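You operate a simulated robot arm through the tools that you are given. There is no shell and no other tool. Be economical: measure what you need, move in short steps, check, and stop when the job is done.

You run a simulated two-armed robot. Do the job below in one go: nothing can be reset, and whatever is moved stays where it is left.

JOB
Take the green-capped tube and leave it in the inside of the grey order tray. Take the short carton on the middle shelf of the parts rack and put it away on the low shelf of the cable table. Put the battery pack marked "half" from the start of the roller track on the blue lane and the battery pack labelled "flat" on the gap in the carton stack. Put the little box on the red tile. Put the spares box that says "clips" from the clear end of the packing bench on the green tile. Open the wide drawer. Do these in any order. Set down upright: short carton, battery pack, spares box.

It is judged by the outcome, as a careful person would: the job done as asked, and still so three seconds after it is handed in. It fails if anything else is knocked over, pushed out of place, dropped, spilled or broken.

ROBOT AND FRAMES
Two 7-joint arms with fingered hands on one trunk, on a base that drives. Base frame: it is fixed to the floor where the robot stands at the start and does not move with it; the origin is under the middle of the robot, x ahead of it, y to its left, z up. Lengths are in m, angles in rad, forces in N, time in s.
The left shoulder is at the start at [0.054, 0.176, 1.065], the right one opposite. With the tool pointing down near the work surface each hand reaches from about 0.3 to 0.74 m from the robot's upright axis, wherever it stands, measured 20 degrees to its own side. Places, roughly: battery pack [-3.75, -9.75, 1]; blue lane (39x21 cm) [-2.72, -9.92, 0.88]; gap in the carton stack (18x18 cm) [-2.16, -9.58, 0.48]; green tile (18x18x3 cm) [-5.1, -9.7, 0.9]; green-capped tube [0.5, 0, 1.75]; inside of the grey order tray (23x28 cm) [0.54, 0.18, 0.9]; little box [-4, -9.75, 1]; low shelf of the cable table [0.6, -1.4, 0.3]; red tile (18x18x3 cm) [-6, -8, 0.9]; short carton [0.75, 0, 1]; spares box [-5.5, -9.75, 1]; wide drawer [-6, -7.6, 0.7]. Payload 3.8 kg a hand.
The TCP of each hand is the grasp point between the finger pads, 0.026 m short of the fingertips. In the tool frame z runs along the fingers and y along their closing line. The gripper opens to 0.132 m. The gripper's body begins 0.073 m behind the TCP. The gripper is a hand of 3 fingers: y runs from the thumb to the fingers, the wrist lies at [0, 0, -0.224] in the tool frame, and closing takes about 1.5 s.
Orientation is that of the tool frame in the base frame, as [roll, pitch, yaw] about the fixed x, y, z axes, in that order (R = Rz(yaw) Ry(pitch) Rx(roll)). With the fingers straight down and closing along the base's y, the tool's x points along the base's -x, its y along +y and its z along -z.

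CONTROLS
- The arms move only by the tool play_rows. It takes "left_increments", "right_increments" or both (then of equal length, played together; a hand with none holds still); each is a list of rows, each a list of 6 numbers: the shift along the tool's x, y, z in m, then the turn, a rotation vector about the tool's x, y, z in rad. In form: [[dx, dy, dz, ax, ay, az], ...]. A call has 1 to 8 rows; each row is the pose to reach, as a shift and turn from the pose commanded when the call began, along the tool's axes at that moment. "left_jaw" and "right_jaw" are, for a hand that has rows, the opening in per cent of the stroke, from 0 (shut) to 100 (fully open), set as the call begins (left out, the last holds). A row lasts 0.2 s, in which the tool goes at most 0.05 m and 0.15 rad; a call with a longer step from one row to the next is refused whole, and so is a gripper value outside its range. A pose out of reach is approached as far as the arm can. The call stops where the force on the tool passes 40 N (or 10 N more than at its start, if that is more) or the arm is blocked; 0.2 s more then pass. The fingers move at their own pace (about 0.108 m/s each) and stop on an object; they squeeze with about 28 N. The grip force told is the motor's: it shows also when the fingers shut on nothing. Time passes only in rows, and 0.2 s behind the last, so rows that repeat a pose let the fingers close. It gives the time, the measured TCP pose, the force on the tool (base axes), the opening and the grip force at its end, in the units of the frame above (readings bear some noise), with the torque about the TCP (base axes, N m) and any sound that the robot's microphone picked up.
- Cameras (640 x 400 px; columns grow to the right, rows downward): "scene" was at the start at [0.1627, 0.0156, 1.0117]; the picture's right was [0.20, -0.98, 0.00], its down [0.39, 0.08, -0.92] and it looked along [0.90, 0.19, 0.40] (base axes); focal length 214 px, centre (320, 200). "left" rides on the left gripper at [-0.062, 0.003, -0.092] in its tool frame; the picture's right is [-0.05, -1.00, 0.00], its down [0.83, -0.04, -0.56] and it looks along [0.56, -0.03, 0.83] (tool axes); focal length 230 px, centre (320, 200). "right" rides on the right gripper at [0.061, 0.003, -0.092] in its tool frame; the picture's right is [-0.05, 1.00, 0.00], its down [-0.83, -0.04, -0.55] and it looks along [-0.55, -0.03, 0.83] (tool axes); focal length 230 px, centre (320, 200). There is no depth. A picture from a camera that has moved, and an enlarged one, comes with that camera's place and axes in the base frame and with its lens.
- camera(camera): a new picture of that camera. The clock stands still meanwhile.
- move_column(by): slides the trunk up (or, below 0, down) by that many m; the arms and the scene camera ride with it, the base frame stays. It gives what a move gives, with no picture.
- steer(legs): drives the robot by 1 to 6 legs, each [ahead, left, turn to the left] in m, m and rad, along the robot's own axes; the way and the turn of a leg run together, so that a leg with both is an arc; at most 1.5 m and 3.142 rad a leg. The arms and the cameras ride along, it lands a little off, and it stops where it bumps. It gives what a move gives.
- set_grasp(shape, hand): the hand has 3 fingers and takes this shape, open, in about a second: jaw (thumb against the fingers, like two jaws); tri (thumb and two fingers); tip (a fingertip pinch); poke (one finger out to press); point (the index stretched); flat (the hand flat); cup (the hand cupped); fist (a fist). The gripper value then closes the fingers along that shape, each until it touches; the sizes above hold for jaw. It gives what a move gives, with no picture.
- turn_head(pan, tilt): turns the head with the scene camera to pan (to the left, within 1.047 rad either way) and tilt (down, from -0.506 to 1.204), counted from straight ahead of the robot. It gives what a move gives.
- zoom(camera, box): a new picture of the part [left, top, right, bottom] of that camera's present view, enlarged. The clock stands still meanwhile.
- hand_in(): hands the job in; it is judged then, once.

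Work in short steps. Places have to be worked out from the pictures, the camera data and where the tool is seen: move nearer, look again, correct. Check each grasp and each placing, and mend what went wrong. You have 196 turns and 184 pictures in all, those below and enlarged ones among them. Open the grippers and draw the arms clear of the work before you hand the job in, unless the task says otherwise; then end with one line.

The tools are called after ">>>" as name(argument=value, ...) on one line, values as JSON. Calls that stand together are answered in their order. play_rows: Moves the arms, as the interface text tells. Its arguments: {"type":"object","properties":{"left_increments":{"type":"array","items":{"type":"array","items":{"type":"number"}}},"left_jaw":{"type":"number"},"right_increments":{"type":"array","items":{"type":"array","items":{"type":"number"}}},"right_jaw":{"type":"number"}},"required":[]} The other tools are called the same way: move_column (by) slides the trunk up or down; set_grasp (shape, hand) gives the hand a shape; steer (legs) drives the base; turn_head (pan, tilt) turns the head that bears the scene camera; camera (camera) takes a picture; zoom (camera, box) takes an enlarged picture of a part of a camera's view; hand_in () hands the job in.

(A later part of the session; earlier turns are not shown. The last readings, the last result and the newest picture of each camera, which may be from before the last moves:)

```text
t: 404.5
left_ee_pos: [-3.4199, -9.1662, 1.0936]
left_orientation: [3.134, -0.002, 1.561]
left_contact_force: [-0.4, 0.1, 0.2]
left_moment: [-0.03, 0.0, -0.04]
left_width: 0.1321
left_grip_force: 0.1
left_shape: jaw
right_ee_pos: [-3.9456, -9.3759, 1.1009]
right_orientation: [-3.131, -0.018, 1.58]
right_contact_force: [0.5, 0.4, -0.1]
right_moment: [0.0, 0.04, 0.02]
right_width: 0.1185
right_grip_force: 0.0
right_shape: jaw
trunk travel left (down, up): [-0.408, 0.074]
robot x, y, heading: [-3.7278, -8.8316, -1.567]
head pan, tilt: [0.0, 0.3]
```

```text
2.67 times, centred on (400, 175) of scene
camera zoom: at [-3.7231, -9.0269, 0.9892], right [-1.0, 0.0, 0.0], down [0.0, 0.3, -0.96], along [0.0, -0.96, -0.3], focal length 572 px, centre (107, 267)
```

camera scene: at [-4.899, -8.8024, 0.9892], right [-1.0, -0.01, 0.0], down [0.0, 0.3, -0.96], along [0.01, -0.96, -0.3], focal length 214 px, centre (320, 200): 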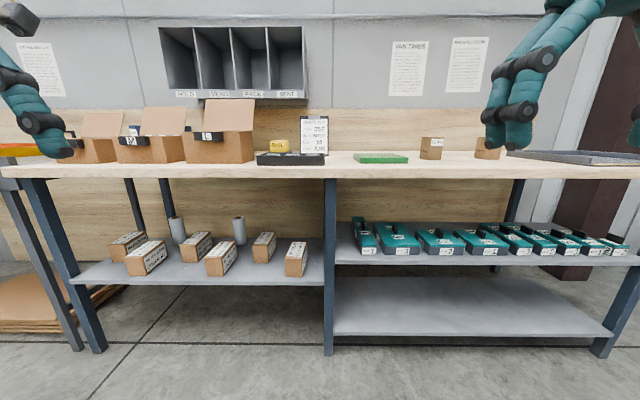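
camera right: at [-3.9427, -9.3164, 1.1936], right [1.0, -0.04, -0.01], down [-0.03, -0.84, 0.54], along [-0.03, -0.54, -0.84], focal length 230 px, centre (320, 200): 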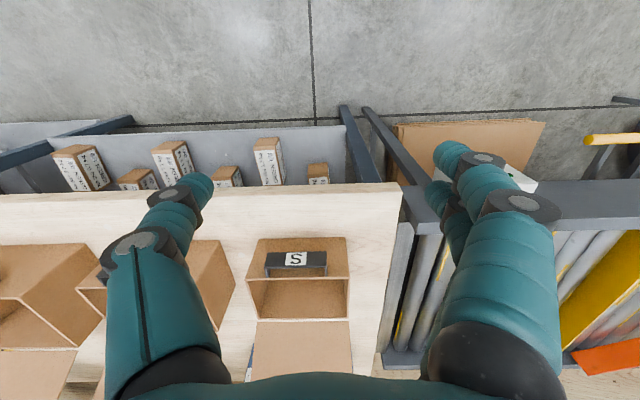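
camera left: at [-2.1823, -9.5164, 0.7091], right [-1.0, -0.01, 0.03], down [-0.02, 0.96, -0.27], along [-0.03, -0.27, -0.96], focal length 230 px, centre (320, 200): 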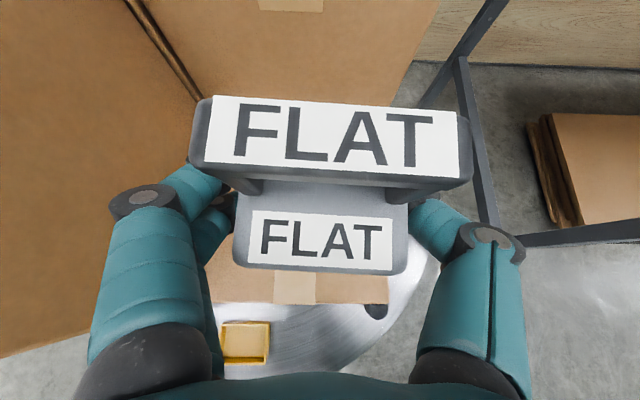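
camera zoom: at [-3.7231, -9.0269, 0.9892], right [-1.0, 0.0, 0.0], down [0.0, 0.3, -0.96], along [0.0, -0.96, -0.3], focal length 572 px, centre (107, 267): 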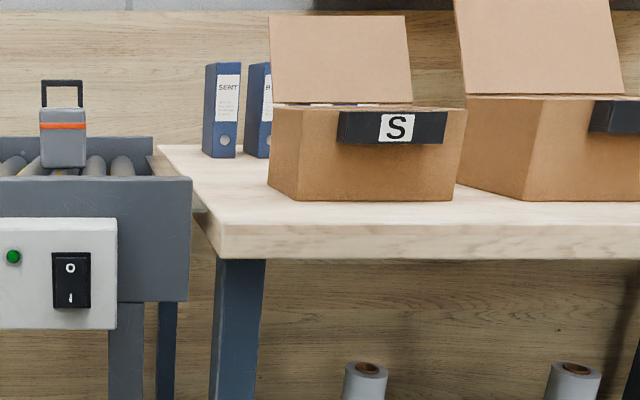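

The S box (≈15.5 × 11 × 8.5 cm, open, lid at back) has a front pull plate at (−3.99, −9.57). I'll pinch its front wall and plate: thumb outside, fingers inside. Yaw the right hand 90° first, then position over the front wall.

>>> play_rows(right_increments=[[0, 0, 0, 0, 0, 0.15], [0, 0, 0, 0, 0, 0.3], [0, 0, 0, 0, 0, 0.45], [0, 0, 0, 0, 0, 0.6], [0, 0, 0, 0, 0, 0.75], [0, 0, 0, 0, 0, 0.9], [0, 0, 0, 0, 0, 1.05], [0, 0, 0, 0, 0, 1.2]], right_jaw=100)

>>> play_rows(right_increments=[[0, 0, -0.01, 0, 0, 0.13], [0, 0, -0.02, 0, 0, 0.26], [0, 0, -0.02, 0, 0, 0.375]])

>>> steer(legs=[[0.205, -0.045, 0]])

>>> camera(camera="right")

>>> camera(camera="scene")

```text
t: 406.3
left_ee_pos: [-3.419, -9.1655, 1.0946]
left_orientation: [3.131, -0.003, 1.56]
left_contact_force: [0.7, 0.3, 0.5]
left_moment: [-0.01, 0.0, 0.0]
left_width: 0.1319
left_grip_force: 0.0
left_shape: jaw
right_ee_pos: [-3.946, -9.3763, 1.1008]
right_orientation: [-3.121, 0.004, 0.378]
right_contact_force: [0.8, -0.2, -0.4]
right_moment: [0.0, -0.02, -0.01]
right_width: 0.1318
right_grip_force: 0.1
right_shape: jaw
trunk travel left (down, up): [-0.408, 0.074]
robot x, y, heading: [-3.7225, -8.8356, -1.568]
head pan, tilt: [0.0, 0.3]
```

```text
t: 407.1
left_ee_pos: [-3.4198, -9.166, 1.0929]
left_orientation: [3.134, -0.001, 1.56]
left_contact_force: [-0.8, 0.6, 0.6]
left_moment: [0.02, 0.01, -0.02]
left_width: 0.132
left_grip_force: 0.0
left_shape: jaw
right_ee_pos: [-3.9463, -9.3769, 1.121]
right_orientation: [-3.125, 0.011, 0.001]
right_contact_force: [1.2, 0.5, -0.1]
right_moment: [-0.01, 0.02, 0.04]
right_width: 0.1319
right_grip_force: 0.1
right_shape: jaw
trunk travel left (down, up): [-0.408, 0.074]
robot x, y, heading: [-3.7257, -8.8326, -1.566]
head pan, tilt: [0.0, 0.3]
```

```text
t: 408.7
left_ee_pos: [-3.4647, -9.37, 1.0936]
left_orientation: [3.133, 0.0, 1.561]
left_contact_force: [-0.6, 0.4, 0.3]
left_moment: [-0.03, -0.02, 0.02]
left_width: 0.1318
left_grip_force: 0.1
left_shape: jaw
right_ee_pos: [-3.9895, -9.581, 1.1206]
right_orientation: [-3.125, 0.01, 0.005]
right_contact_force: [0.5, -0.4, -0.3]
right_moment: [0.08, 0.04, 0.0]
right_width: 0.1318
right_grip_force: 0.0
right_shape: jaw
trunk travel left (down, up): [-0.408, 0.074]
robot x, y, heading: [-3.7709, -9.0361, -1.563]
head pan, tilt: [0.0, 0.3]
```

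```text
46 pictures are left
camera right: at [-3.9281, -9.5843, 1.212], right [-0.05, -1.0, -0.02], down [-0.82, 0.03, 0.56], along [-0.56, 0.04, -0.83], focal length 230 px, centre (320, 200)
```

right: 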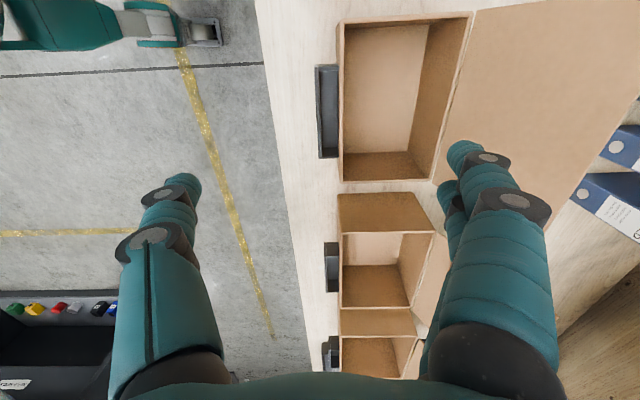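

```text
45 pictures are left
camera scene: at [-3.7676, -9.23, 0.9892], right [-1.0, 0.0, 0.0], down [0.0, 0.3, -0.96], along [0.0, -0.96, -0.3], focal length 214 px, centre (320, 200)
```

scene: 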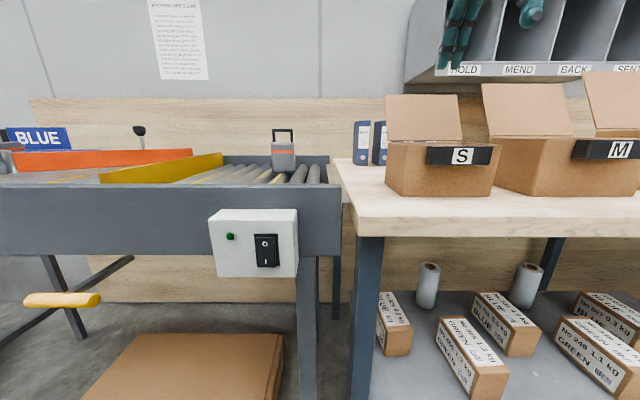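

Geometry confirmed (front wall y −9.60, plate −9.574, centre x −3.99). Lower the hand so fingers go inside and the thumb in front.

>>> play_rows(right_increments=[[0, 0.008, 0.04, 0, 0, 0], [0, 0.008, 0.08, 0, 0, 0], [0, 0.008, 0.12, 0, 0, 0], [0, 0.008, 0.15, 0, 0, 0], [0, 0.008, 0.17, 0, 0, 0]])

>>> camera(camera="right")

>>> camera(camera="scene")

```text
t: 409.9
left_ee_pos: [-3.4651, -9.3686, 1.093]
left_orientation: [3.134, -0.002, 1.558]
left_contact_force: [-0.5, 0.5, -0.3]
left_moment: [-0.02, 0.0, 0.01]
left_width: 0.132
left_grip_force: 0.0
left_shape: jaw
right_ee_pos: [-3.9918, -9.585, 0.9516]
right_orientation: [-3.125, 0.012, 0.004]
right_contact_force: [0.2, -0.1, -0.7]
right_moment: [-0.01, 0.0, -0.01]
right_width: 0.1319
right_grip_force: 0.0
right_shape: jaw
trunk travel left (down, up): [-0.408, 0.074]
robot x, y, heading: [-3.7688, -9.0344, -1.564]
head pan, tilt: [0.0, 0.3]
```

```text
44 pictures are left
camera right: at [-3.93, -9.5891, 1.0418], right [-0.05, -1.0, -0.02], down [-0.82, 0.03, 0.56], along [-0.56, 0.04, -0.83], focal length 230 px, centre (320, 200)
```

right: 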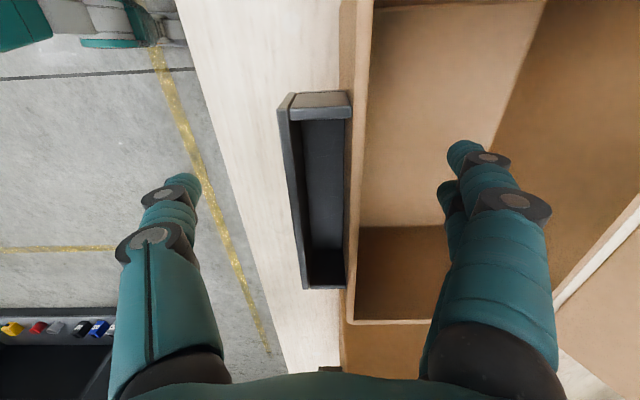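

```text
43 pictures are left
camera scene: at [-3.7677, -9.2298, 0.9892], right [-1.0, 0.0, 0.0], down [0.0, 0.3, -0.96], along [0.0, -0.96, -0.3], focal length 214 px, centre (320, 200)
```

scene: 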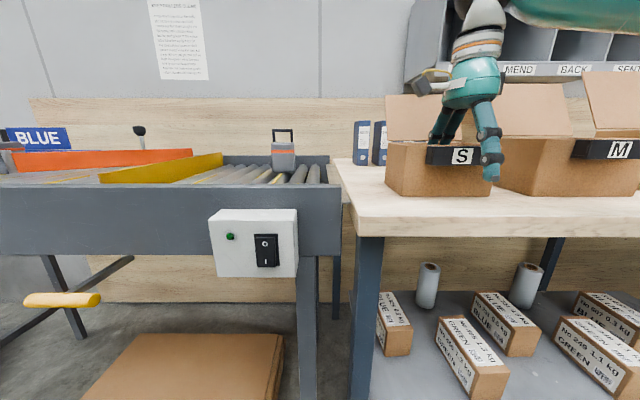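

Fingers are inside, thumb in front. Lower 1 cm more and close.

>>> play_rows(right_increments=[[0, 0, 0.01, 0, 0, 0], [0, 0, 0.01, 0, 0, 0]])

>>> play_rows(right_increments=[[0, 0, 0, 0, 0, 0], [0, 0, 0, 0, 0, 0], [0, 0, 0, 0, 0, 0], [0, 0, 0, 0, 0, 0], [0, 0, 0, 0, 0, 0], [0, 0, 0, 0, 0, 0], [0, 0, 0, 0, 0, 0], [0, 0, 0, 0, 0, 0]], right_jaw=0)

>>> camera(camera="right")

```text
t: 410.5
left_ee_pos: [-3.4642, -9.3699, 1.0932]
left_orientation: [3.133, -0.001, 1.56]
left_contact_force: [-0.2, -0.5, -0.1]
left_moment: [-0.02, 0.0, 0.02]
left_width: 0.1321
left_grip_force: 0.1
left_shape: jaw
right_ee_pos: [-3.9916, -9.5837, 0.942]
right_orientation: [-3.124, 0.011, 0.005]
right_contact_force: [-0.3, 0.2, 0.5]
right_moment: [0.01, -0.02, -0.02]
right_width: 0.1317
right_grip_force: 0.1
right_shape: jaw
trunk travel left (down, up): [-0.408, 0.074]
robot x, y, heading: [-3.7677, -9.034, -1.566]
head pan, tilt: [0.0, 0.3]
```

```text
t: 412.3
left_ee_pos: [-3.4658, -9.3685, 1.0935]
left_orientation: [3.132, -0.002, 1.561]
left_contact_force: [-0.3, -0.3, 0.1]
left_moment: [-0.02, 0.02, 0.01]
left_width: 0.1318
left_grip_force: 0.1
left_shape: jaw
right_ee_pos: [-3.992, -9.5836, 0.9404]
right_orientation: [-3.125, 0.012, 0.006]
right_contact_force: [0.2, -2.4, 3.9]
right_moment: [-0.8, -0.02, -0.03]
right_width: 0.0176
right_grip_force: 28.3
right_shape: jaw
trunk travel left (down, up): [-0.408, 0.074]
robot x, y, heading: [-3.7722, -9.0394, -1.57]
head pan, tilt: [0.0, 0.3]
```

```text
42 pictures are left
camera right: at [-3.9297, -9.5891, 1.0325], right [-0.05, -1.0, -0.02], down [-0.82, 0.03, 0.56], along [-0.56, 0.04, -0.83], focal length 230 px, centre (320, 200)
```

right: 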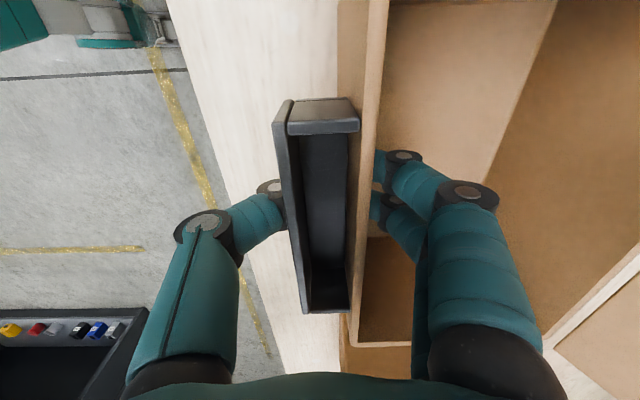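

Gripped on the front wall under the plate. Lift 8 cm and check.

>>> play_rows(right_increments=[[0, 0, -0.02, 0, 0, 0], [0, 0, -0.04, 0, 0, 0], [0, 0, -0.06, 0, 0, 0], [0, 0, -0.08, 0, 0, 0]])

>>> camera(camera="scene")

```text
t: 413.3
left_ee_pos: [-3.464, -9.3677, 1.0948]
left_orientation: [3.132, -0.001, 1.561]
left_contact_force: [-0.2, 0.1, -0.2]
left_moment: [-0.05, -0.01, 0.0]
left_width: 0.1321
left_grip_force: 0.0
left_shape: jaw
right_ee_pos: [-3.9909, -9.585, 1.0198]
right_orientation: [-3.122, 0.014, 0.006]
right_contact_force: [0.6, -0.9, -1.3]
right_moment: [0.08, -0.02, 0.02]
right_width: 0.013
right_grip_force: 28.3
right_shape: jaw
trunk travel left (down, up): [-0.408, 0.074]
robot x, y, heading: [-3.7707, -9.0319, -1.567]
head pan, tilt: [0.0, 0.3]
```

```text
41 pictures are left
camera scene: at [-3.7675, -9.2297, 0.9892], right [-1.0, 0.0, 0.0], down [0.0, 0.3, -0.96], along [0.0, -0.96, -0.3], focal length 214 px, centre (320, 200)
```

scene: 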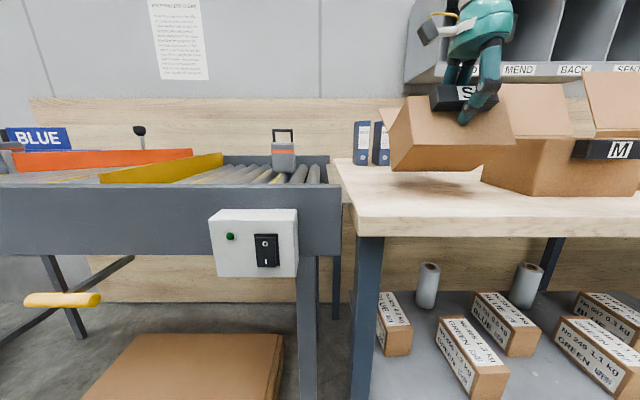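

Held; the box droops backward some but is light (1.3 N) and secure. Lift 6 cm more and back out, then check.

>>> play_rows(right_increments=[[0, 0, -0.02, 0, 0, 0], [0, 0, -0.04, 0, 0, 0], [0, 0, -0.06, 0, 0, 0]])

>>> steer(legs=[[-0.45, 0, 0]])

>>> camera(camera="scene")

```text
t: 414.1
left_ee_pos: [-3.4639, -9.3676, 1.0933]
left_orientation: [3.132, -0.002, 1.561]
left_contact_force: [0.0, 0.1, 0.6]
left_moment: [0.0, -0.03, 0.02]
left_width: 0.1319
left_grip_force: 0.0
left_shape: jaw
right_ee_pos: [-3.9896, -9.5863, 1.0795]
right_orientation: [-3.124, 0.011, 0.006]
right_contact_force: [0.1, -0.7, -2.2]
right_moment: [0.1, -0.02, -0.02]
right_width: 0.0128
right_grip_force: 28.6
right_shape: jaw
trunk travel left (down, up): [-0.408, 0.074]
robot x, y, heading: [-3.7688, -9.0373, -1.562]
head pan, tilt: [0.0, 0.3]
```

```text
t: 416.8
left_ee_pos: [-3.4668, -8.9235, 1.0937]
left_orientation: [3.134, -0.001, 1.556]
left_contact_force: [-0.2, -0.2, 0.8]
left_moment: [0.01, -0.02, -0.02]
left_width: 0.1321
left_grip_force: 0.1
left_shape: jaw
right_ee_pos: [-3.9945, -9.141, 1.0808]
right_orientation: [-3.124, 0.012, -0.001]
right_contact_force: [0.7, -0.8, -1.7]
right_moment: [0.07, -0.01, 0.04]
right_width: 0.0129
right_grip_force: 28.3
right_shape: jaw
trunk travel left (down, up): [-0.408, 0.074]
robot x, y, heading: [-3.7675, -8.589, -1.566]
head pan, tilt: [0.0, 0.3]
```

```text
40 pictures are left
camera scene: at [-3.7694, -8.7839, 0.9892], right [-1.0, 0.0, 0.0], down [0.0, 0.3, -0.96], along [0.0, -0.96, -0.3], focal length 214 px, centre (320, 200)
```

scene: 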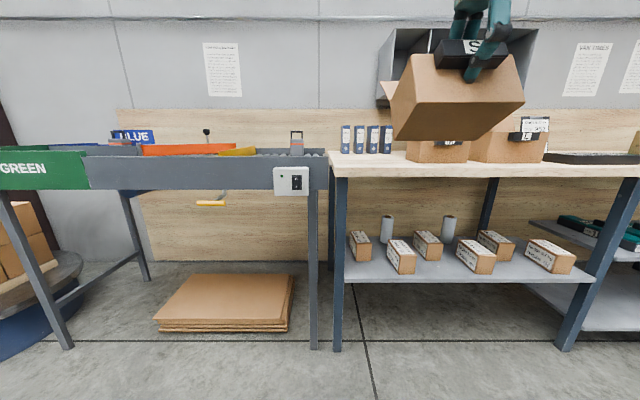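

Now turn to face −x toward the red-tile bench and look.

>>> steer(legs=[[0, 0, -1.57], [0.5, 0.0, 0]])

>>> turn_head(pan=0, tilt=0.2)

>>> camera(camera="scene")

```text
t: 423.6
left_ee_pos: [-4.6036, -8.9062, 1.0937]
left_orientation: [3.132, -0.002, 0.0]
left_contact_force: [0.1, 0.0, 0.1]
left_moment: [0.01, -0.01, 0.03]
left_width: 0.132
left_grip_force: 0.0
left_shape: jaw
right_ee_pos: [-4.8275, -8.3829, 1.0797]
right_orientation: [-3.123, 0.011, -1.555]
right_contact_force: [0.1, -0.2, -1.4]
right_moment: [-0.02, -0.14, -0.03]
right_width: 0.0126
right_grip_force: 28.1
right_shape: jaw
trunk travel left (down, up): [-0.408, 0.074]
robot x, y, heading: [-4.2758, -8.5957, -3.129]
head pan, tilt: [0.0, 0.3]
```

```text
t: 424.2
left_ee_pos: [-4.6033, -8.9063, 1.0938]
left_orientation: [3.132, -0.001, -0.001]
left_contact_force: [-0.3, -0.8, -0.5]
left_moment: [0.0, -0.02, 0.03]
left_width: 0.132
left_grip_force: 0.0
left_shape: jaw
right_ee_pos: [-4.8272, -8.3818, 1.08]
right_orientation: [-3.123, 0.011, -1.556]
right_contact_force: [0.1, 0.6, -2.2]
right_moment: [0.03, -0.14, -0.02]
right_width: 0.0126
right_grip_force: 28.2
right_shape: jaw
trunk travel left (down, up): [-0.408, 0.074]
robot x, y, heading: [-4.2728, -8.5981, -3.126]
head pan, tilt: [0.0, 0.201]
```

```text
39 pictures are left
camera scene: at [-4.4655, -8.6011, 0.9984], right [-0.01, 1.0, 0.0], down [0.2, 0.0, -0.98], along [-0.98, -0.01, -0.2], focal length 214 px, centre (320, 200)
```

scene: 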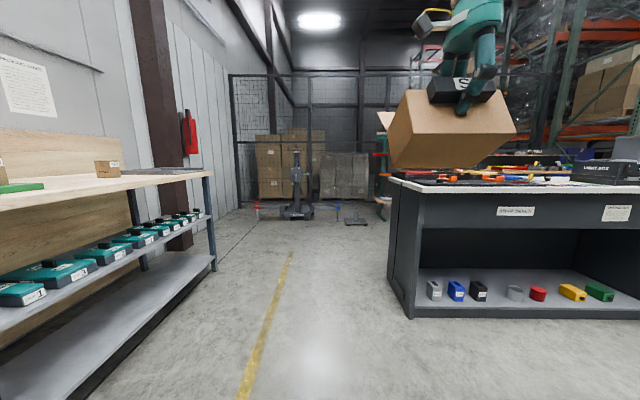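

Bench front at x≈−5.64, left end y≈−8.08, top ≈0.86. Move closer and right for a view of the tile and drawer.

>>> steer(legs=[[0.5, -0.45, -0.012]])

>>> turn_head(pan=-0.3, tilt=0.3)

>>> camera(camera="scene")

```text
t: 428.7
left_ee_pos: [-5.1165, -8.4603, 1.0936]
left_orientation: [3.133, -0.001, -0.012]
left_contact_force: [0.1, 0.3, -0.7]
left_moment: [0.0, -0.02, -0.01]
left_width: 0.132
left_grip_force: 0.1
left_shape: jaw
right_ee_pos: [-5.3352, -7.9333, 1.0803]
right_orientation: [-3.123, 0.01, -1.565]
right_contact_force: [0.3, 0.5, -1.7]
right_moment: [0.01, -0.1, -0.01]
right_width: 0.0126
right_grip_force: 28.2
right_shape: jaw
trunk travel left (down, up): [-0.408, 0.074]
robot x, y, heading: [-4.7849, -8.1551, -3.137]
head pan, tilt: [0.0, 0.201]
```

```text
t: 429.5
left_ee_pos: [-5.1175, -8.4609, 1.094]
left_orientation: [3.134, -0.002, -0.011]
left_contact_force: [0.4, 0.2, 0.4]
left_moment: [0.04, -0.01, -0.01]
left_width: 0.132
left_grip_force: 0.0
left_shape: jaw
right_ee_pos: [-5.336, -7.9343, 1.08]
right_orientation: [-3.125, 0.01, -1.566]
right_contact_force: [0.3, -0.2, -1.4]
right_moment: [0.02, -0.16, -0.02]
right_width: 0.0126
right_grip_force: 28.3
right_shape: jaw
trunk travel left (down, up): [-0.408, 0.074]
robot x, y, heading: [-4.7843, -8.1593, -3.137]
head pan, tilt: [-0.3, 0.3]
```

```text
38 pictures are left
camera scene: at [-4.9727, -8.1292, 0.9892], right [0.29, 0.96, 0.0], down [0.28, -0.09, -0.96], along [-0.91, 0.28, -0.3], focal length 214 px, centre (320, 200)
```

scene: 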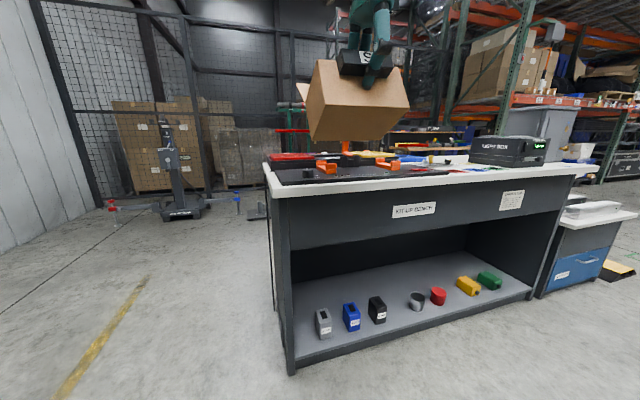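

No drawer handle on this side, and the tile sits by the bench's left end; I go around to the left end (and can then see the far side). Strafe left, advance, and turn to face +y.

>>> steer(legs=[[0, 0.65, 0], [1.42, 0, 0], [0, 0, -1.57]])

>>> turn_head(pan=0, tilt=0.3)

>>> camera(camera="scene")

```text
t: 446.1
left_ee_pos: [-6.5068, -8.4754, 1.0935]
left_orientation: [3.132, -0.001, -1.582]
left_contact_force: [0.7, 0.6, -0.1]
left_moment: [0.01, 0.0, 0.01]
left_width: 0.1322
left_grip_force: 0.0
left_shape: jaw
right_ee_pos: [-5.9809, -8.256, 1.0806]
right_orientation: [-3.125, 0.011, -3.135]
right_contact_force: [-0.1, -0.4, -1.7]
right_moment: [-0.13, 0.02, 0.02]
right_width: 0.0123
right_grip_force: 28.1
right_shape: jaw
trunk travel left (down, up): [-0.408, 0.074]
robot x, y, heading: [-6.2023, -8.8108, 1.574]
head pan, tilt: [-0.3, 0.3]
```

```text
t: 446.9
left_ee_pos: [-6.5084, -8.4752, 1.0944]
left_orientation: [3.132, -0.002, -1.581]
left_contact_force: [-0.1, 1.0, -0.5]
left_moment: [-0.01, -0.02, 0.02]
left_width: 0.1316
left_grip_force: 0.1
left_shape: jaw
right_ee_pos: [-5.981, -8.2576, 1.0797]
right_orientation: [-3.123, 0.01, -3.136]
right_contact_force: [0.4, -0.8, -2.0]
right_moment: [-0.13, -0.04, -0.03]
right_width: 0.0122
right_grip_force: 28.3
right_shape: jaw
trunk travel left (down, up): [-0.408, 0.074]
robot x, y, heading: [-6.2054, -8.805, 1.576]
head pan, tilt: [0.0, 0.3]
```

```text
37 pictures are left
camera scene: at [-6.2017, -8.6151, 0.9892], right [1.0, 0.0, 0.0], down [0.0, -0.3, -0.96], along [0.0, 0.96, -0.3], focal length 214 px, centre (320, 200)
```

scene: 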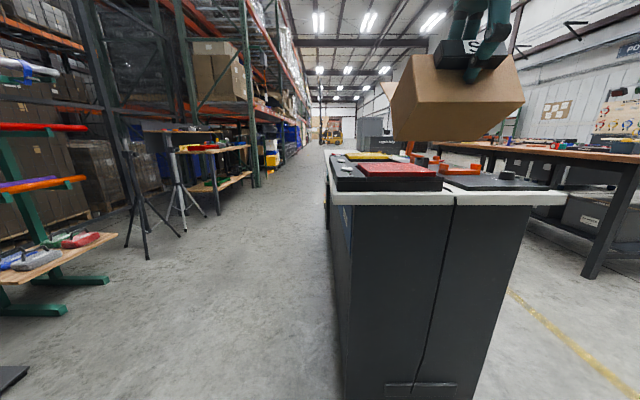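

The red tile is right at this end of the bench. Zoom in to locate it.

>>> zoom(camera="scene", box=[310, 120, 580, 250])

```text
2.37 times, centred on (445, 185) of scene
camera zoom: at [-6.2017, -8.6151, 0.9892], right [1.0, 0.0, 0.0], down [0.0, -0.3, -0.96], along [0.0, 0.96, -0.3], focal length 508 px, centre (24, 236)
```

zoom: 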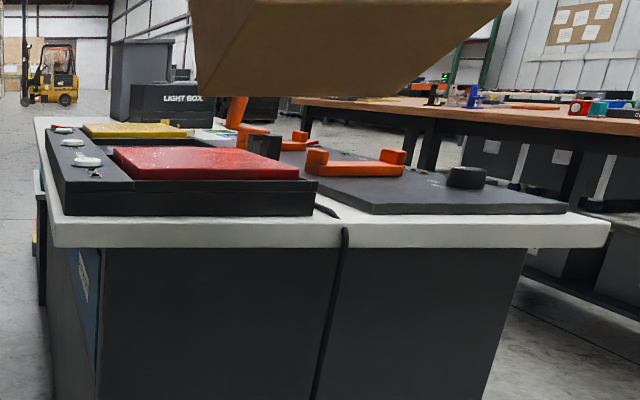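

Tile centre ≈ (−6.0, −8.0), top ≈0.89. Drive 0.2 forward so the box hovers above it, then lower.

>>> steer(legs=[[0.2, 0.018, 0]])

>>> play_rows(right_increments=[[0, 0, 0.03, 0, 0, 0], [0, 0, 0.06, 0, 0, 0]])

>>> camera(camera="scene")

>>> camera(camera="right")

```text
t: 448.6
left_ee_pos: [-6.5265, -8.2765, 1.0936]
left_orientation: [3.134, -0.001, -1.579]
left_contact_force: [0.3, 0.2, 0.0]
left_moment: [0.01, -0.01, 0.02]
left_width: 0.1318
left_grip_force: 0.0
left_shape: jaw
right_ee_pos: [-6.001, -8.0573, 1.0809]
right_orientation: [-3.125, 0.011, -3.135]
right_contact_force: [-0.7, 0.4, -1.6]
right_moment: [-0.09, -0.03, 0.01]
right_width: 0.0123
right_grip_force: 28.3
right_shape: jaw
trunk travel left (down, up): [-0.408, 0.074]
robot x, y, heading: [-6.2232, -8.6064, 1.574]
head pan, tilt: [0.0, 0.3]
```

```text
t: 449.1
left_ee_pos: [-6.5267, -8.275, 1.0932]
left_orientation: [3.133, 0.0, -1.579]
left_contact_force: [0.0, 0.4, 0.5]
left_moment: [-0.03, 0.02, 0.0]
left_width: 0.1317
left_grip_force: 0.1
left_shape: jaw
right_ee_pos: [-5.9988, -8.0572, 1.0192]
right_orientation: [-3.126, 0.012, -3.138]
right_contact_force: [0.4, -0.5, -1.6]
right_moment: [-0.12, 0.01, 0.02]
right_width: 0.0121
right_grip_force: 27.8
right_shape: jaw
trunk travel left (down, up): [-0.408, 0.074]
robot x, y, heading: [-6.2203, -8.6085, 1.574]
head pan, tilt: [0.0, 0.3]
```

```text
35 pictures are left
camera scene: at [-6.2207, -8.4153, 0.9891], right [1.0, 0.01, 0.0], down [0.0, -0.3, -0.96], along [-0.01, 0.96, -0.3], focal length 214 px, centre (320, 200)
```

scene: 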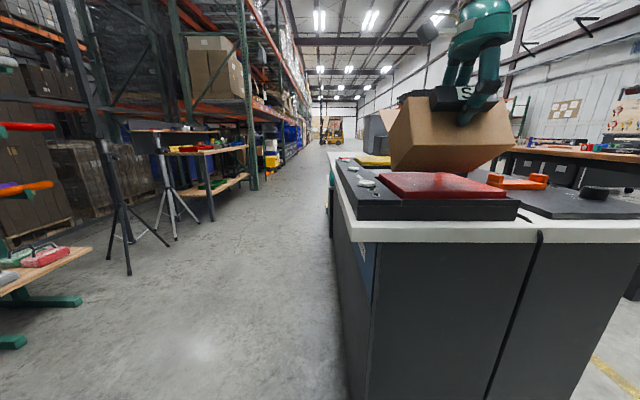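

```text
34 pictures are left
camera right: at [-6.063, -8.0525, 1.1107], right [0.05, 1.0, -0.02], down [0.82, -0.03, 0.56], along [0.56, -0.04, -0.83], focal length 230 px, centre (320, 200)
```

right: 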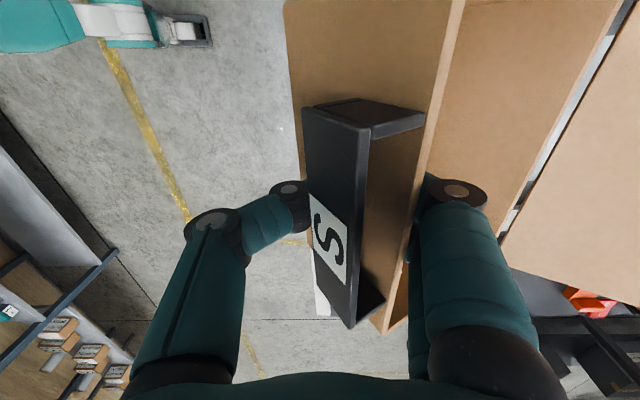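

I level the drooping box by pitching the hand 0.42 rad, then check.

>>> play_rows(right_increments=[[0.012, 0, 0, -0.14, 0, 0], [0.012, 0, 0, -0.28, 0, 0], [0.012, 0, 0, -0.42, 0, 0]])

>>> zoom(camera="scene", box=[320, 60, 560, 230])

```text
t: 449.9
left_ee_pos: [-6.5254, -8.2763, 1.0943]
left_orientation: [3.133, -0.002, -1.579]
left_contact_force: [-0.3, -0.1, -0.4]
left_moment: [-0.01, 0.02, -0.01]
left_width: 0.132
left_grip_force: 0.0
left_shape: jaw
right_ee_pos: [-6.0118, -8.0576, 1.0212]
right_orientation: [2.736, 0.011, -3.133]
right_contact_force: [0.0, 0.4, -1.8]
right_moment: [-0.11, 0.06, 0.03]
right_width: 0.0119
right_grip_force: 28.3
right_shape: jaw
trunk travel left (down, up): [-0.408, 0.074]
robot x, y, heading: [-6.2181, -8.6097, 1.577]
head pan, tilt: [0.0, 0.3]
```

```text
2.35 times, centred on (440, 145) of scene
camera zoom: at [-6.2207, -8.4159, 0.9893], right [1.0, 0.01, 0.0], down [0.0, -0.3, -0.96], along [-0.01, 0.96, -0.3], focal length 505 px, centre (38, 329)
```

zoom: 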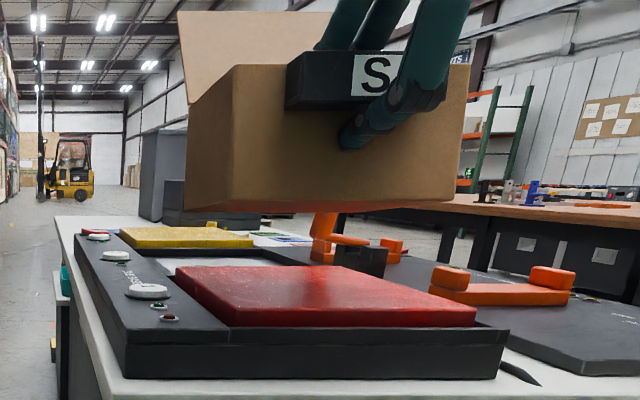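

Level now and aligned in x with the tile. Lower (with 1.5 cm forward) until contact.

>>> play_rows(right_increments=[[0, 0.004, 0.028, 0, 0, 0], [0, -0.006, 0.052, 0, 0, 0], [0, -0.009, 0.06, 0, 0, 0], [0, -0.0115, 0.066, 0, 0, 0], [0, -0.014, 0.072, 0, 0, 0], [0, -0.0165, 0.078, 0, 0, 0], [0, -0.019, 0.084, 0, 0, 0], [0, -0.0215, 0.09, 0, 0, 0]])

>>> zoom(camera="scene", box=[320, 60, 560, 230])

```text
t: 451.8
left_ee_pos: [-6.5267, -8.2795, 1.0951]
left_orientation: [3.132, 0.004, -1.583]
left_contact_force: [0.1, 0.8, 0.1]
left_moment: [-0.03, 0.01, 0.02]
left_width: 0.1318
left_grip_force: 0.1
left_shape: jaw
right_ee_pos: [-6.0111, -8.0444, 0.9352]
right_orientation: [2.725, 0.01, -3.134]
right_contact_force: [2.0, -8.5, 32.7]
right_moment: [0.43, 0.1, 0.03]
right_width: 0.0165
right_grip_force: 27.7
right_shape: jaw
trunk travel left (down, up): [-0.408, 0.074]
robot x, y, heading: [-6.222, -8.6087, 1.575]
head pan, tilt: [0.0, 0.3]
```

```text
2.35 times, centred on (440, 145) of scene
camera zoom: at [-6.2212, -8.4189, 0.9904], right [1.0, 0.01, 0.0], down [0.0, -0.29, -0.96], along [0.0, 0.96, -0.29], focal length 505 px, centre (38, 329)
```

zoom: 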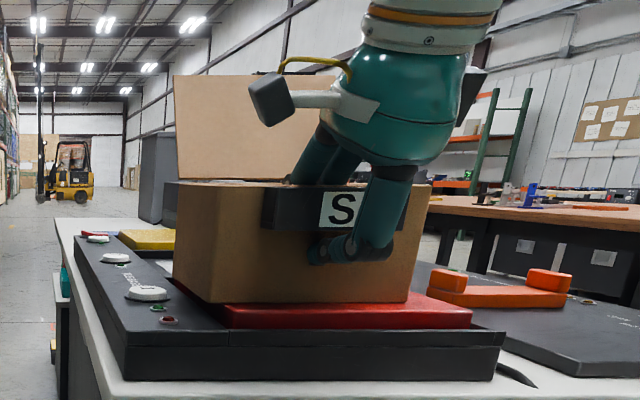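

The box rests on the tile. Relieve pressure, open fully, then withdraw along the tool axis.

>>> play_rows(right_increments=[[0, 0, -0.004, 0, 0, 0], [0, 0, -0.006, 0, 0, 0], [0, 0, -0.006, 0, 0, 0], [0, 0, -0.006, 0, 0, 0], [0, 0, -0.006, 0, 0, 0], [0, 0, -0.006, 0, 0, 0]], right_jaw=95)

>>> zoom(camera="scene", box=[320, 60, 560, 230])

```text
t: 453.1
left_ee_pos: [-6.5276, -8.2757, 1.0944]
left_orientation: [3.132, -0.002, -1.581]
left_contact_force: [0.6, 0.0, 0.0]
left_moment: [0.01, 0.02, -0.02]
left_width: 0.1318
left_grip_force: 0.0
left_shape: jaw
right_ee_pos: [-6.0111, -8.0446, 0.9358]
right_orientation: [2.74, 0.012, -3.134]
right_contact_force: [0.3, -0.6, -0.2]
right_moment: [0.02, -0.03, -0.01]
right_width: 0.1253
right_grip_force: 0.1
right_shape: jaw
trunk travel left (down, up): [-0.408, 0.074]
robot x, y, heading: [-6.2219, -8.6123, 1.575]
head pan, tilt: [0.0, 0.3]
```

```text
2.35 times, centred on (440, 145) of scene
camera zoom: at [-6.2209, -8.4158, 0.9892], right [1.0, 0.01, 0.0], down [0.0, -0.3, -0.96], along [-0.01, 0.96, -0.3], focal length 505 px, centre (38, 329)
```

zoom: 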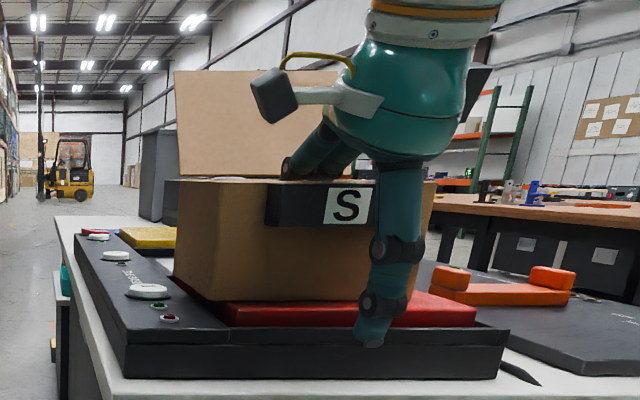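

>>> play_rows(right_increments=[[0, 0, -0.02, 0, 0, 0], [0, 0, -0.05, 0, 0, 0], [0, 0, -0.09, 0, 0, 0], [0, 0, -0.13, 0, 0, 0]])

>>> steer(legs=[[-0.4, 0, 0]])

>>> zoom(camera="scene", box=[300, 90, 540, 240])

```text
t: 454.1
left_ee_pos: [-6.5271, -8.2763, 1.0942]
left_orientation: [3.134, 0.002, -1.58]
left_contact_force: [0.3, 0.1, -0.2]
left_moment: [0.01, -0.01, 0.01]
left_width: 0.1317
left_grip_force: 0.1
left_shape: jaw
right_ee_pos: [-6.0108, -8.0961, 1.0566]
right_orientation: [2.74, 0.012, -3.137]
right_contact_force: [0.1, 0.3, -0.6]
right_moment: [0.03, 0.01, 0.03]
right_width: 0.1252
right_grip_force: 0.1
right_shape: jaw
trunk travel left (down, up): [-0.408, 0.074]
robot x, y, heading: [-6.2199, -8.6125, 1.578]
head pan, tilt: [0.0, 0.3]
```

```text
t: 456.6
left_ee_pos: [-6.5232, -8.6755, 1.0929]
left_orientation: [3.132, -0.004, -1.581]
left_contact_force: [0.0, 0.1, 0.1]
left_moment: [0.0, 0.01, 0.0]
left_width: 0.1319
left_grip_force: 0.0
left_shape: jaw
right_ee_pos: [-6.0099, -8.4974, 1.0551]
right_orientation: [2.737, 0.011, -3.137]
right_contact_force: [0.4, 0.5, -0.1]
right_moment: [0.01, -0.03, 0.0]
right_width: 0.1252
right_grip_force: 0.1
right_shape: jaw
trunk travel left (down, up): [-0.408, 0.074]
robot x, y, heading: [-6.2174, -9.0074, 1.574]
head pan, tilt: [0.0, 0.3]
```

```text
2.67 times, centred on (420, 165) of scene
camera zoom: at [-6.2187, -8.817, 0.9893], right [1.0, 0.0, 0.0], down [0.0, -0.3, -0.96], along [0.0, 0.96, -0.3], focal length 572 px, centre (53, 293)
```

zoom: 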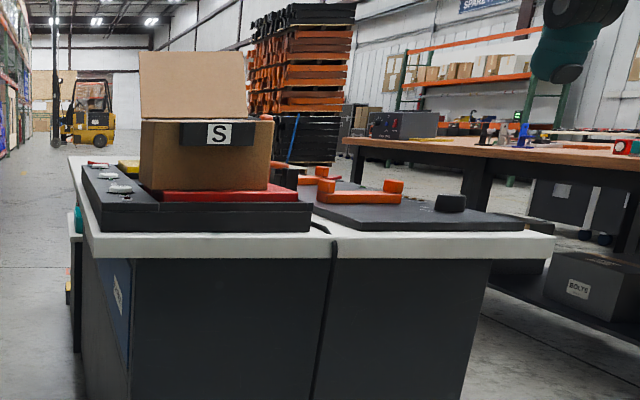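

The little box sits on the red tile. The bench's −x side shows a blue drawer front; I go around there: strafe left, turn to face +x, move along and look.

>>> steer(legs=[[0, 0.85, 0], [0, 0, -1.57], [0, 1.3, 0]])

>>> turn_head(pan=0, tilt=0.35)

>>> camera(camera="scene")

```text
t: 479.4
left_ee_pos: [-6.7352, -7.407, 1.0948]
left_orientation: [3.134, -0.002, 3.138]
left_contact_force: [0.2, -0.2, 1.1]
left_moment: [0.01, 0.01, -0.01]
left_width: 0.1317
left_grip_force: 0.0
left_shape: jaw
right_ee_pos: [-6.5545, -7.9217, 1.0546]
right_orientation: [2.741, 0.011, 1.581]
right_contact_force: [-0.8, 1.1, 0.1]
right_moment: [-0.02, 0.02, 0.01]
right_width: 0.1253
right_grip_force: 0.0
right_shape: jaw
trunk travel left (down, up): [-0.408, 0.074]
robot x, y, heading: [-7.0671, -7.716, 0.003]
head pan, tilt: [0.0, 0.3]
```

```text
t: 480.1
left_ee_pos: [-6.7359, -7.408, 1.0934]
left_orientation: [3.132, -0.002, 3.137]
left_contact_force: [-0.2, 0.5, -0.1]
left_moment: [-0.04, -0.01, 0.0]
left_width: 0.1317
left_grip_force: 0.1
left_shape: jaw
right_ee_pos: [-6.554, -7.9207, 1.0547]
right_orientation: [2.741, 0.011, 1.58]
right_contact_force: [-0.7, 0.6, -0.4]
right_moment: [0.03, 0.01, -0.01]
right_width: 0.1251
right_grip_force: 0.0
right_shape: jaw
trunk travel left (down, up): [-0.408, 0.074]
robot x, y, heading: [-7.0709, -7.7136, 0.01]
head pan, tilt: [0.0, 0.351]
```

```text
29 pictures are left
camera scene: at [-6.8739, -7.7132, 0.9845], right [0.01, -1.0, 0.0], down [-0.34, 0.0, -0.94], along [0.94, 0.01, -0.34], focal length 214 px, centre (320, 200)
```

scene: 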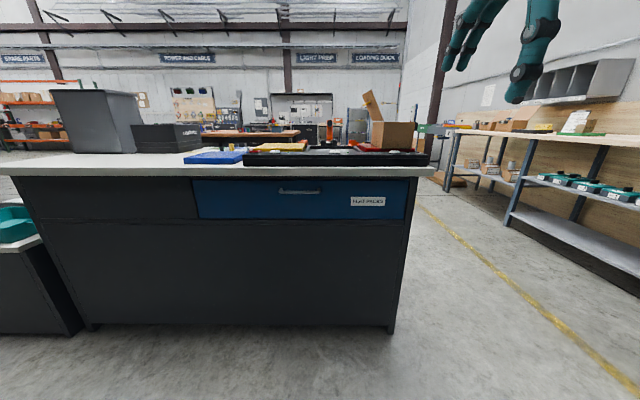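

The blue drawer's bar handle is at about (−6.14, −7.634, 0.742), 14 cm wide. I'll grip it with the left hand pointing forward, closing vertically. First pitch the left hand forward.

>>> play_rows(left_increments=[[-0.025, 0, 0, 0, -0.15, 0], [-0.05, 0, 0, 0, -0.3, 0], [-0.075, 0, 0, 0, -0.45, 0], [-0.1, 0, 0, 0, -0.6, 0], [-0.125, 0, 0, 0, -0.75, 0], [-0.15, 0, 0, 0, -0.9, 0], [-0.175, 0, 0, 0, -1.05, 0], [-0.2, 0, 0, 0, -1.2, 0]])

>>> play_rows(left_increments=[[0, 0, 0, 0, -0.13, 0], [0, 0, 0, 0, -0.26, 0], [0, 0, 0, 0, -0.37, 0]])

>>> play_rows(left_increments=[[0, 0, 0, 0, 0, -0.15], [0, 0, 0, 0, 0, -0.3], [0, 0, 0, 0, 0, -0.45], [0, 0, 0, 0, 0, -0.6], [0, 0, 0, 0, 0, -0.75], [0, 0, 0, 0, 0, -0.9], [0, 0, 0, 0, 0, -1.05], [0, 0, 0, 0, 0, -1.2]])

>>> play_rows(left_increments=[[0, 0, 0, 0, 0, -0.13], [0, 0, 0, 0, 0, -0.26], [0, 0, 0, 0, 0, -0.37]])

```text
t: 481.9
left_ee_pos: [-6.5352, -7.4071, 1.0928]
left_orientation: [3.124, 1.198, 3.117]
left_contact_force: [0.1, -0.1, 0.0]
left_moment: [0.0, 0.01, 0.02]
left_width: 0.1316
left_grip_force: 0.1
left_shape: jaw
right_ee_pos: [-6.5526, -7.922, 1.0544]
right_orientation: [2.741, 0.01, 1.579]
right_contact_force: [0.0, -0.3, -0.4]
right_moment: [0.0, -0.01, 0.01]
right_width: 0.1252
right_grip_force: 0.1
right_shape: jaw
trunk travel left (down, up): [-0.408, 0.074]
robot x, y, heading: [-7.0672, -7.7145, 0.008]
head pan, tilt: [0.0, 0.351]
```

```text
t: 482.7
left_ee_pos: [-6.541, -7.3816, 1.1402]
left_orientation: [1.462, 1.425, 1.501]
left_contact_force: [-0.7, 0.5, 0.2]
left_moment: [-0.03, -0.04, -0.07]
left_width: 0.1319
left_grip_force: 0.0
left_shape: jaw
left hand out of reach, approached as far as the arm can: row 2, 3
right_ee_pos: [-6.5552, -7.9226, 1.0549]
right_orientation: [2.738, 0.012, 1.581]
right_contact_force: [-0.7, -1.0, 0.2]
right_moment: [0.0, 0.0, 0.0]
right_width: 0.1248
right_grip_force: 0.1
right_shape: jaw
trunk travel left (down, up): [-0.408, 0.074]
robot x, y, heading: [-7.071, -7.716, 0.013]
head pan, tilt: [0.0, 0.351]
```

```text
t: 484.5
left_ee_pos: [-6.54, -7.3886, 1.1168]
left_orientation: [-1.575, 0.377, -1.578]
left_contact_force: [0.2, 1.2, 0.1]
left_moment: [0.01, 0.01, -0.01]
left_width: 0.1319
left_grip_force: 0.0
left_shape: jaw
right_ee_pos: [-6.5546, -7.9212, 1.0541]
right_orientation: [2.739, 0.011, 1.581]
right_contact_force: [-0.2, -0.3, -0.6]
right_moment: [-0.06, -0.04, 0.0]
right_width: 0.1251
right_grip_force: 0.0
right_shape: jaw
trunk travel left (down, up): [-0.408, 0.074]
robot x, y, heading: [-7.0681, -7.7138, 0.006]
head pan, tilt: [0.0, 0.351]
```

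```text
t: 485.3
left_ee_pos: [-6.5396, -7.3883, 1.1171]
left_orientation: [-1.573, 0.009, -1.576]
left_contact_force: [-0.1, 0.6, -0.2]
left_moment: [-0.03, -0.01, -0.02]
left_width: 0.132
left_grip_force: 0.0
left_shape: jaw
right_ee_pos: [-6.5544, -7.9208, 1.0545]
right_orientation: [2.742, 0.01, 1.582]
right_contact_force: [-0.1, 0.0, 0.1]
right_moment: [0.02, 0.0, 0.0]
right_width: 0.1252
right_grip_force: 0.0
right_shape: jaw
trunk travel left (down, up): [-0.408, 0.074]
robot x, y, heading: [-7.0707, -7.715, 0.008]
head pan, tilt: [0.0, 0.351]
```

Left hand is oriented (fingers forward, closing vertical). Lower the trunk to handle height and strafe right to align.

>>> move_column(by=-0.375)

>>> steer(legs=[[0, -0.246, -0.008]])

>>> camera(camera="left")

>>> camera(camera="scene")

```text
t: 488.9
left_ee_pos: [-6.4836, -7.3873, 0.5538]
left_orientation: [-1.959, 0.004, -1.578]
left_contact_force: [-0.8, 0.0, -0.3]
left_moment: [0.02, 0.02, -0.03]
left_width: 0.132
left_grip_force: 0.1
left_shape: jaw
right_ee_pos: [-6.5544, -7.9218, 0.6802]
right_orientation: [2.739, 0.01, 1.581]
right_contact_force: [-0.1, -0.6, 0.5]
right_moment: [0.0, -0.02, -0.03]
right_width: 0.1252
right_grip_force: 0.1
right_shape: jaw
trunk travel left (down, up): [-0.033, 0.449]
robot x, y, heading: [-7.0658, -7.7163, 0.008]
head pan, tilt: [0.0, 0.351]
```

```text
t: 491.7
left_ee_pos: [-6.4809, -7.6389, 0.554]
left_orientation: [-1.959, 0.003, -1.586]
left_contact_force: [-0.8, 0.8, 0.7]
left_moment: [-0.01, 0.02, -0.03]
left_width: 0.1319
left_grip_force: 0.1
left_shape: jaw
right_ee_pos: [-6.5536, -8.1727, 0.6805]
right_orientation: [2.741, 0.01, 1.576]
right_contact_force: [0.1, -0.4, 0.0]
right_moment: [0.0, 0.0, -0.05]
right_width: 0.1253
right_grip_force: 0.0
right_shape: jaw
trunk travel left (down, up): [-0.033, 0.449]
robot x, y, heading: [-7.0687, -7.9624, 0.004]
head pan, tilt: [0.0, 0.351]
```

```text
28 pictures are left
camera left: at [-6.5672, -7.5758, 0.5869], right [0.38, 0.04, 0.92], down [-0.51, -0.82, 0.25], along [0.77, -0.56, -0.29], focal length 230 px, centre (320, 200)
```

left: 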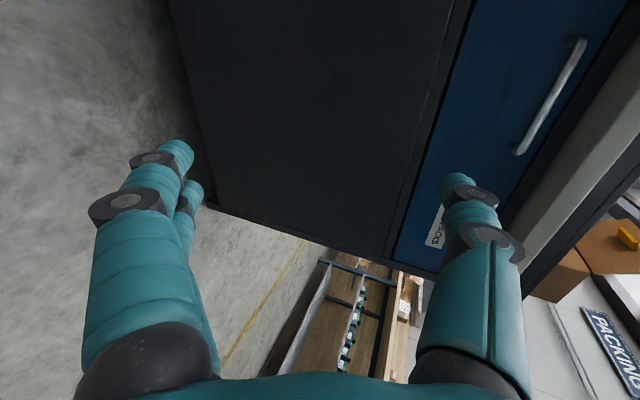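

```text
27 pictures are left
camera scene: at [-6.8747, -7.9622, 0.5981], right [0.0, -1.0, 0.0], down [-0.34, 0.0, -0.94], along [0.94, 0.0, -0.34], focal length 214 px, centre (320, 200)
```

scene: 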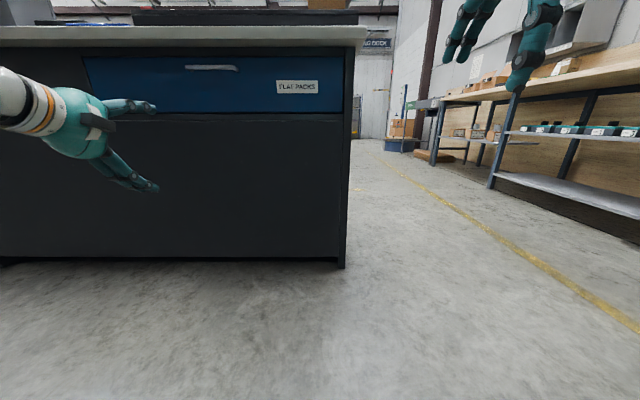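

The hand sagged and tilted when the trunk moved. Handle fixed from two views at (−6.14, −7.632, 0.747). I raise and re-level the left hand with some forward extension.

>>> play_rows(left_increments=[[0, -0.035, 0, 0.065, 0, 0], [0, -0.07, 0, 0.13, 0, 0], [0, -0.105, 0, 0.195, 0, 0], [0, -0.14, 0, 0.26, 0, 0], [0, -0.175, 0, 0.325, 0, 0], [0, -0.209, 0.001, 0.386, 0, 0]])

>>> camera(camera="scene")

```text
t: 493.1
left_ee_pos: [-6.3994, -7.6407, 0.7468]
left_orientation: [-1.572, 0.003, -1.585]
left_contact_force: [0.1, -0.9, 0.9]
left_moment: [0.02, 0.06, 0.03]
left_width: 0.132
left_grip_force: 0.0
left_shape: jaw
right_ee_pos: [-6.5549, -8.172, 0.6809]
right_orientation: [2.741, 0.01, 1.575]
right_contact_force: [-1.2, 0.6, 1.3]
right_moment: [-0.01, -0.02, 0.01]
right_width: 0.1251
right_grip_force: 0.0
right_shape: jaw
trunk travel left (down, up): [-0.033, 0.449]
robot x, y, heading: [-7.065, -7.9623, 0.0]
head pan, tilt: [0.0, 0.351]
```

```text
26 pictures are left
camera scene: at [-6.8747, -7.9622, 0.5981], right [0.0, -1.0, 0.0], down [-0.34, 0.0, -0.94], along [0.94, 0.0, -0.34], focal length 214 px, centre (320, 200)
```

scene: 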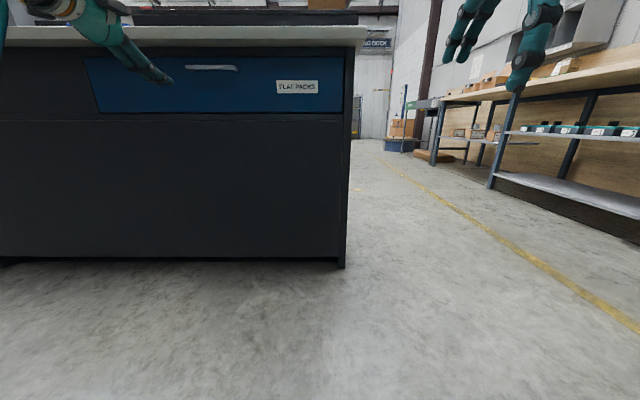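

Level at handle height. Narrow the grip to ~45% and drive in 0.17, then check.

>>> play_rows(left_increments=[[0, 0, 0, 0, 0, 0], [0, 0, 0, 0, 0, 0], [0, 0, 0, 0, 0, 0]], left_jaw=45)

>>> steer(legs=[[0.17, 0.006, 0]])

>>> camera(camera="left")

```text
t: 493.9
left_ee_pos: [-6.4008, -7.6401, 0.7471]
left_orientation: [-1.573, 0.003, -1.585]
left_contact_force: [0.9, -0.4, 0.1]
left_moment: [0.0, 0.03, 0.04]
left_width: 0.0601
left_grip_force: 0.2
left_shape: jaw
right_ee_pos: [-6.5535, -8.1719, 0.6784]
right_orientation: [2.74, 0.009, 1.577]
right_contact_force: [0.1, 0.1, 1.3]
right_moment: [0.0, -0.05, -0.03]
right_width: 0.1254
right_grip_force: 0.1
right_shape: jaw
trunk travel left (down, up): [-0.033, 0.449]
robot x, y, heading: [-7.0639, -7.9633, 0.001]
head pan, tilt: [0.0, 0.351]
```

```text
t: 495.3
left_ee_pos: [-6.2318, -7.6356, 0.7473]
left_orientation: [-1.572, 0.003, -1.587]
left_contact_force: [-0.8, 0.1, 1.0]
left_moment: [-0.03, 0.03, -0.03]
left_width: 0.0599
left_grip_force: 0.0
left_shape: jaw
right_ee_pos: [-6.3853, -8.166, 0.68]
right_orientation: [2.74, 0.011, 1.574]
right_contact_force: [-0.7, -0.2, -0.9]
right_moment: [0.0, -0.01, 0.01]
right_width: 0.1253
right_grip_force: 0.1
right_shape: jaw
trunk travel left (down, up): [-0.033, 0.449]
robot x, y, heading: [-6.895, -7.9572, 0.001]
head pan, tilt: [0.0, 0.351]
```

```text
25 pictures are left
camera left: at [-6.3235, -7.5724, 0.7443], right [0.0, 0.05, 1.0], down [-0.57, -0.82, 0.04], along [0.82, -0.57, 0.03], focal length 230 px, centre (320, 200)
```

left: 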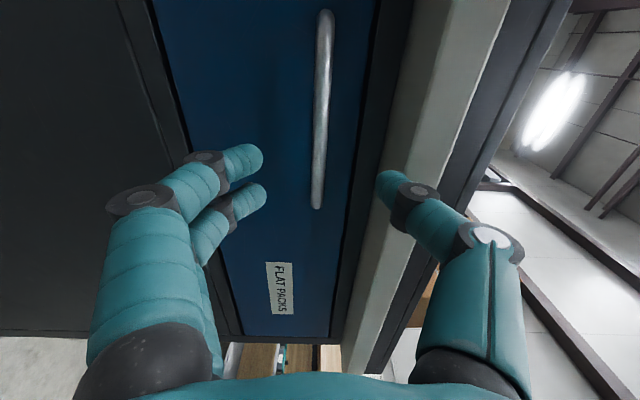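

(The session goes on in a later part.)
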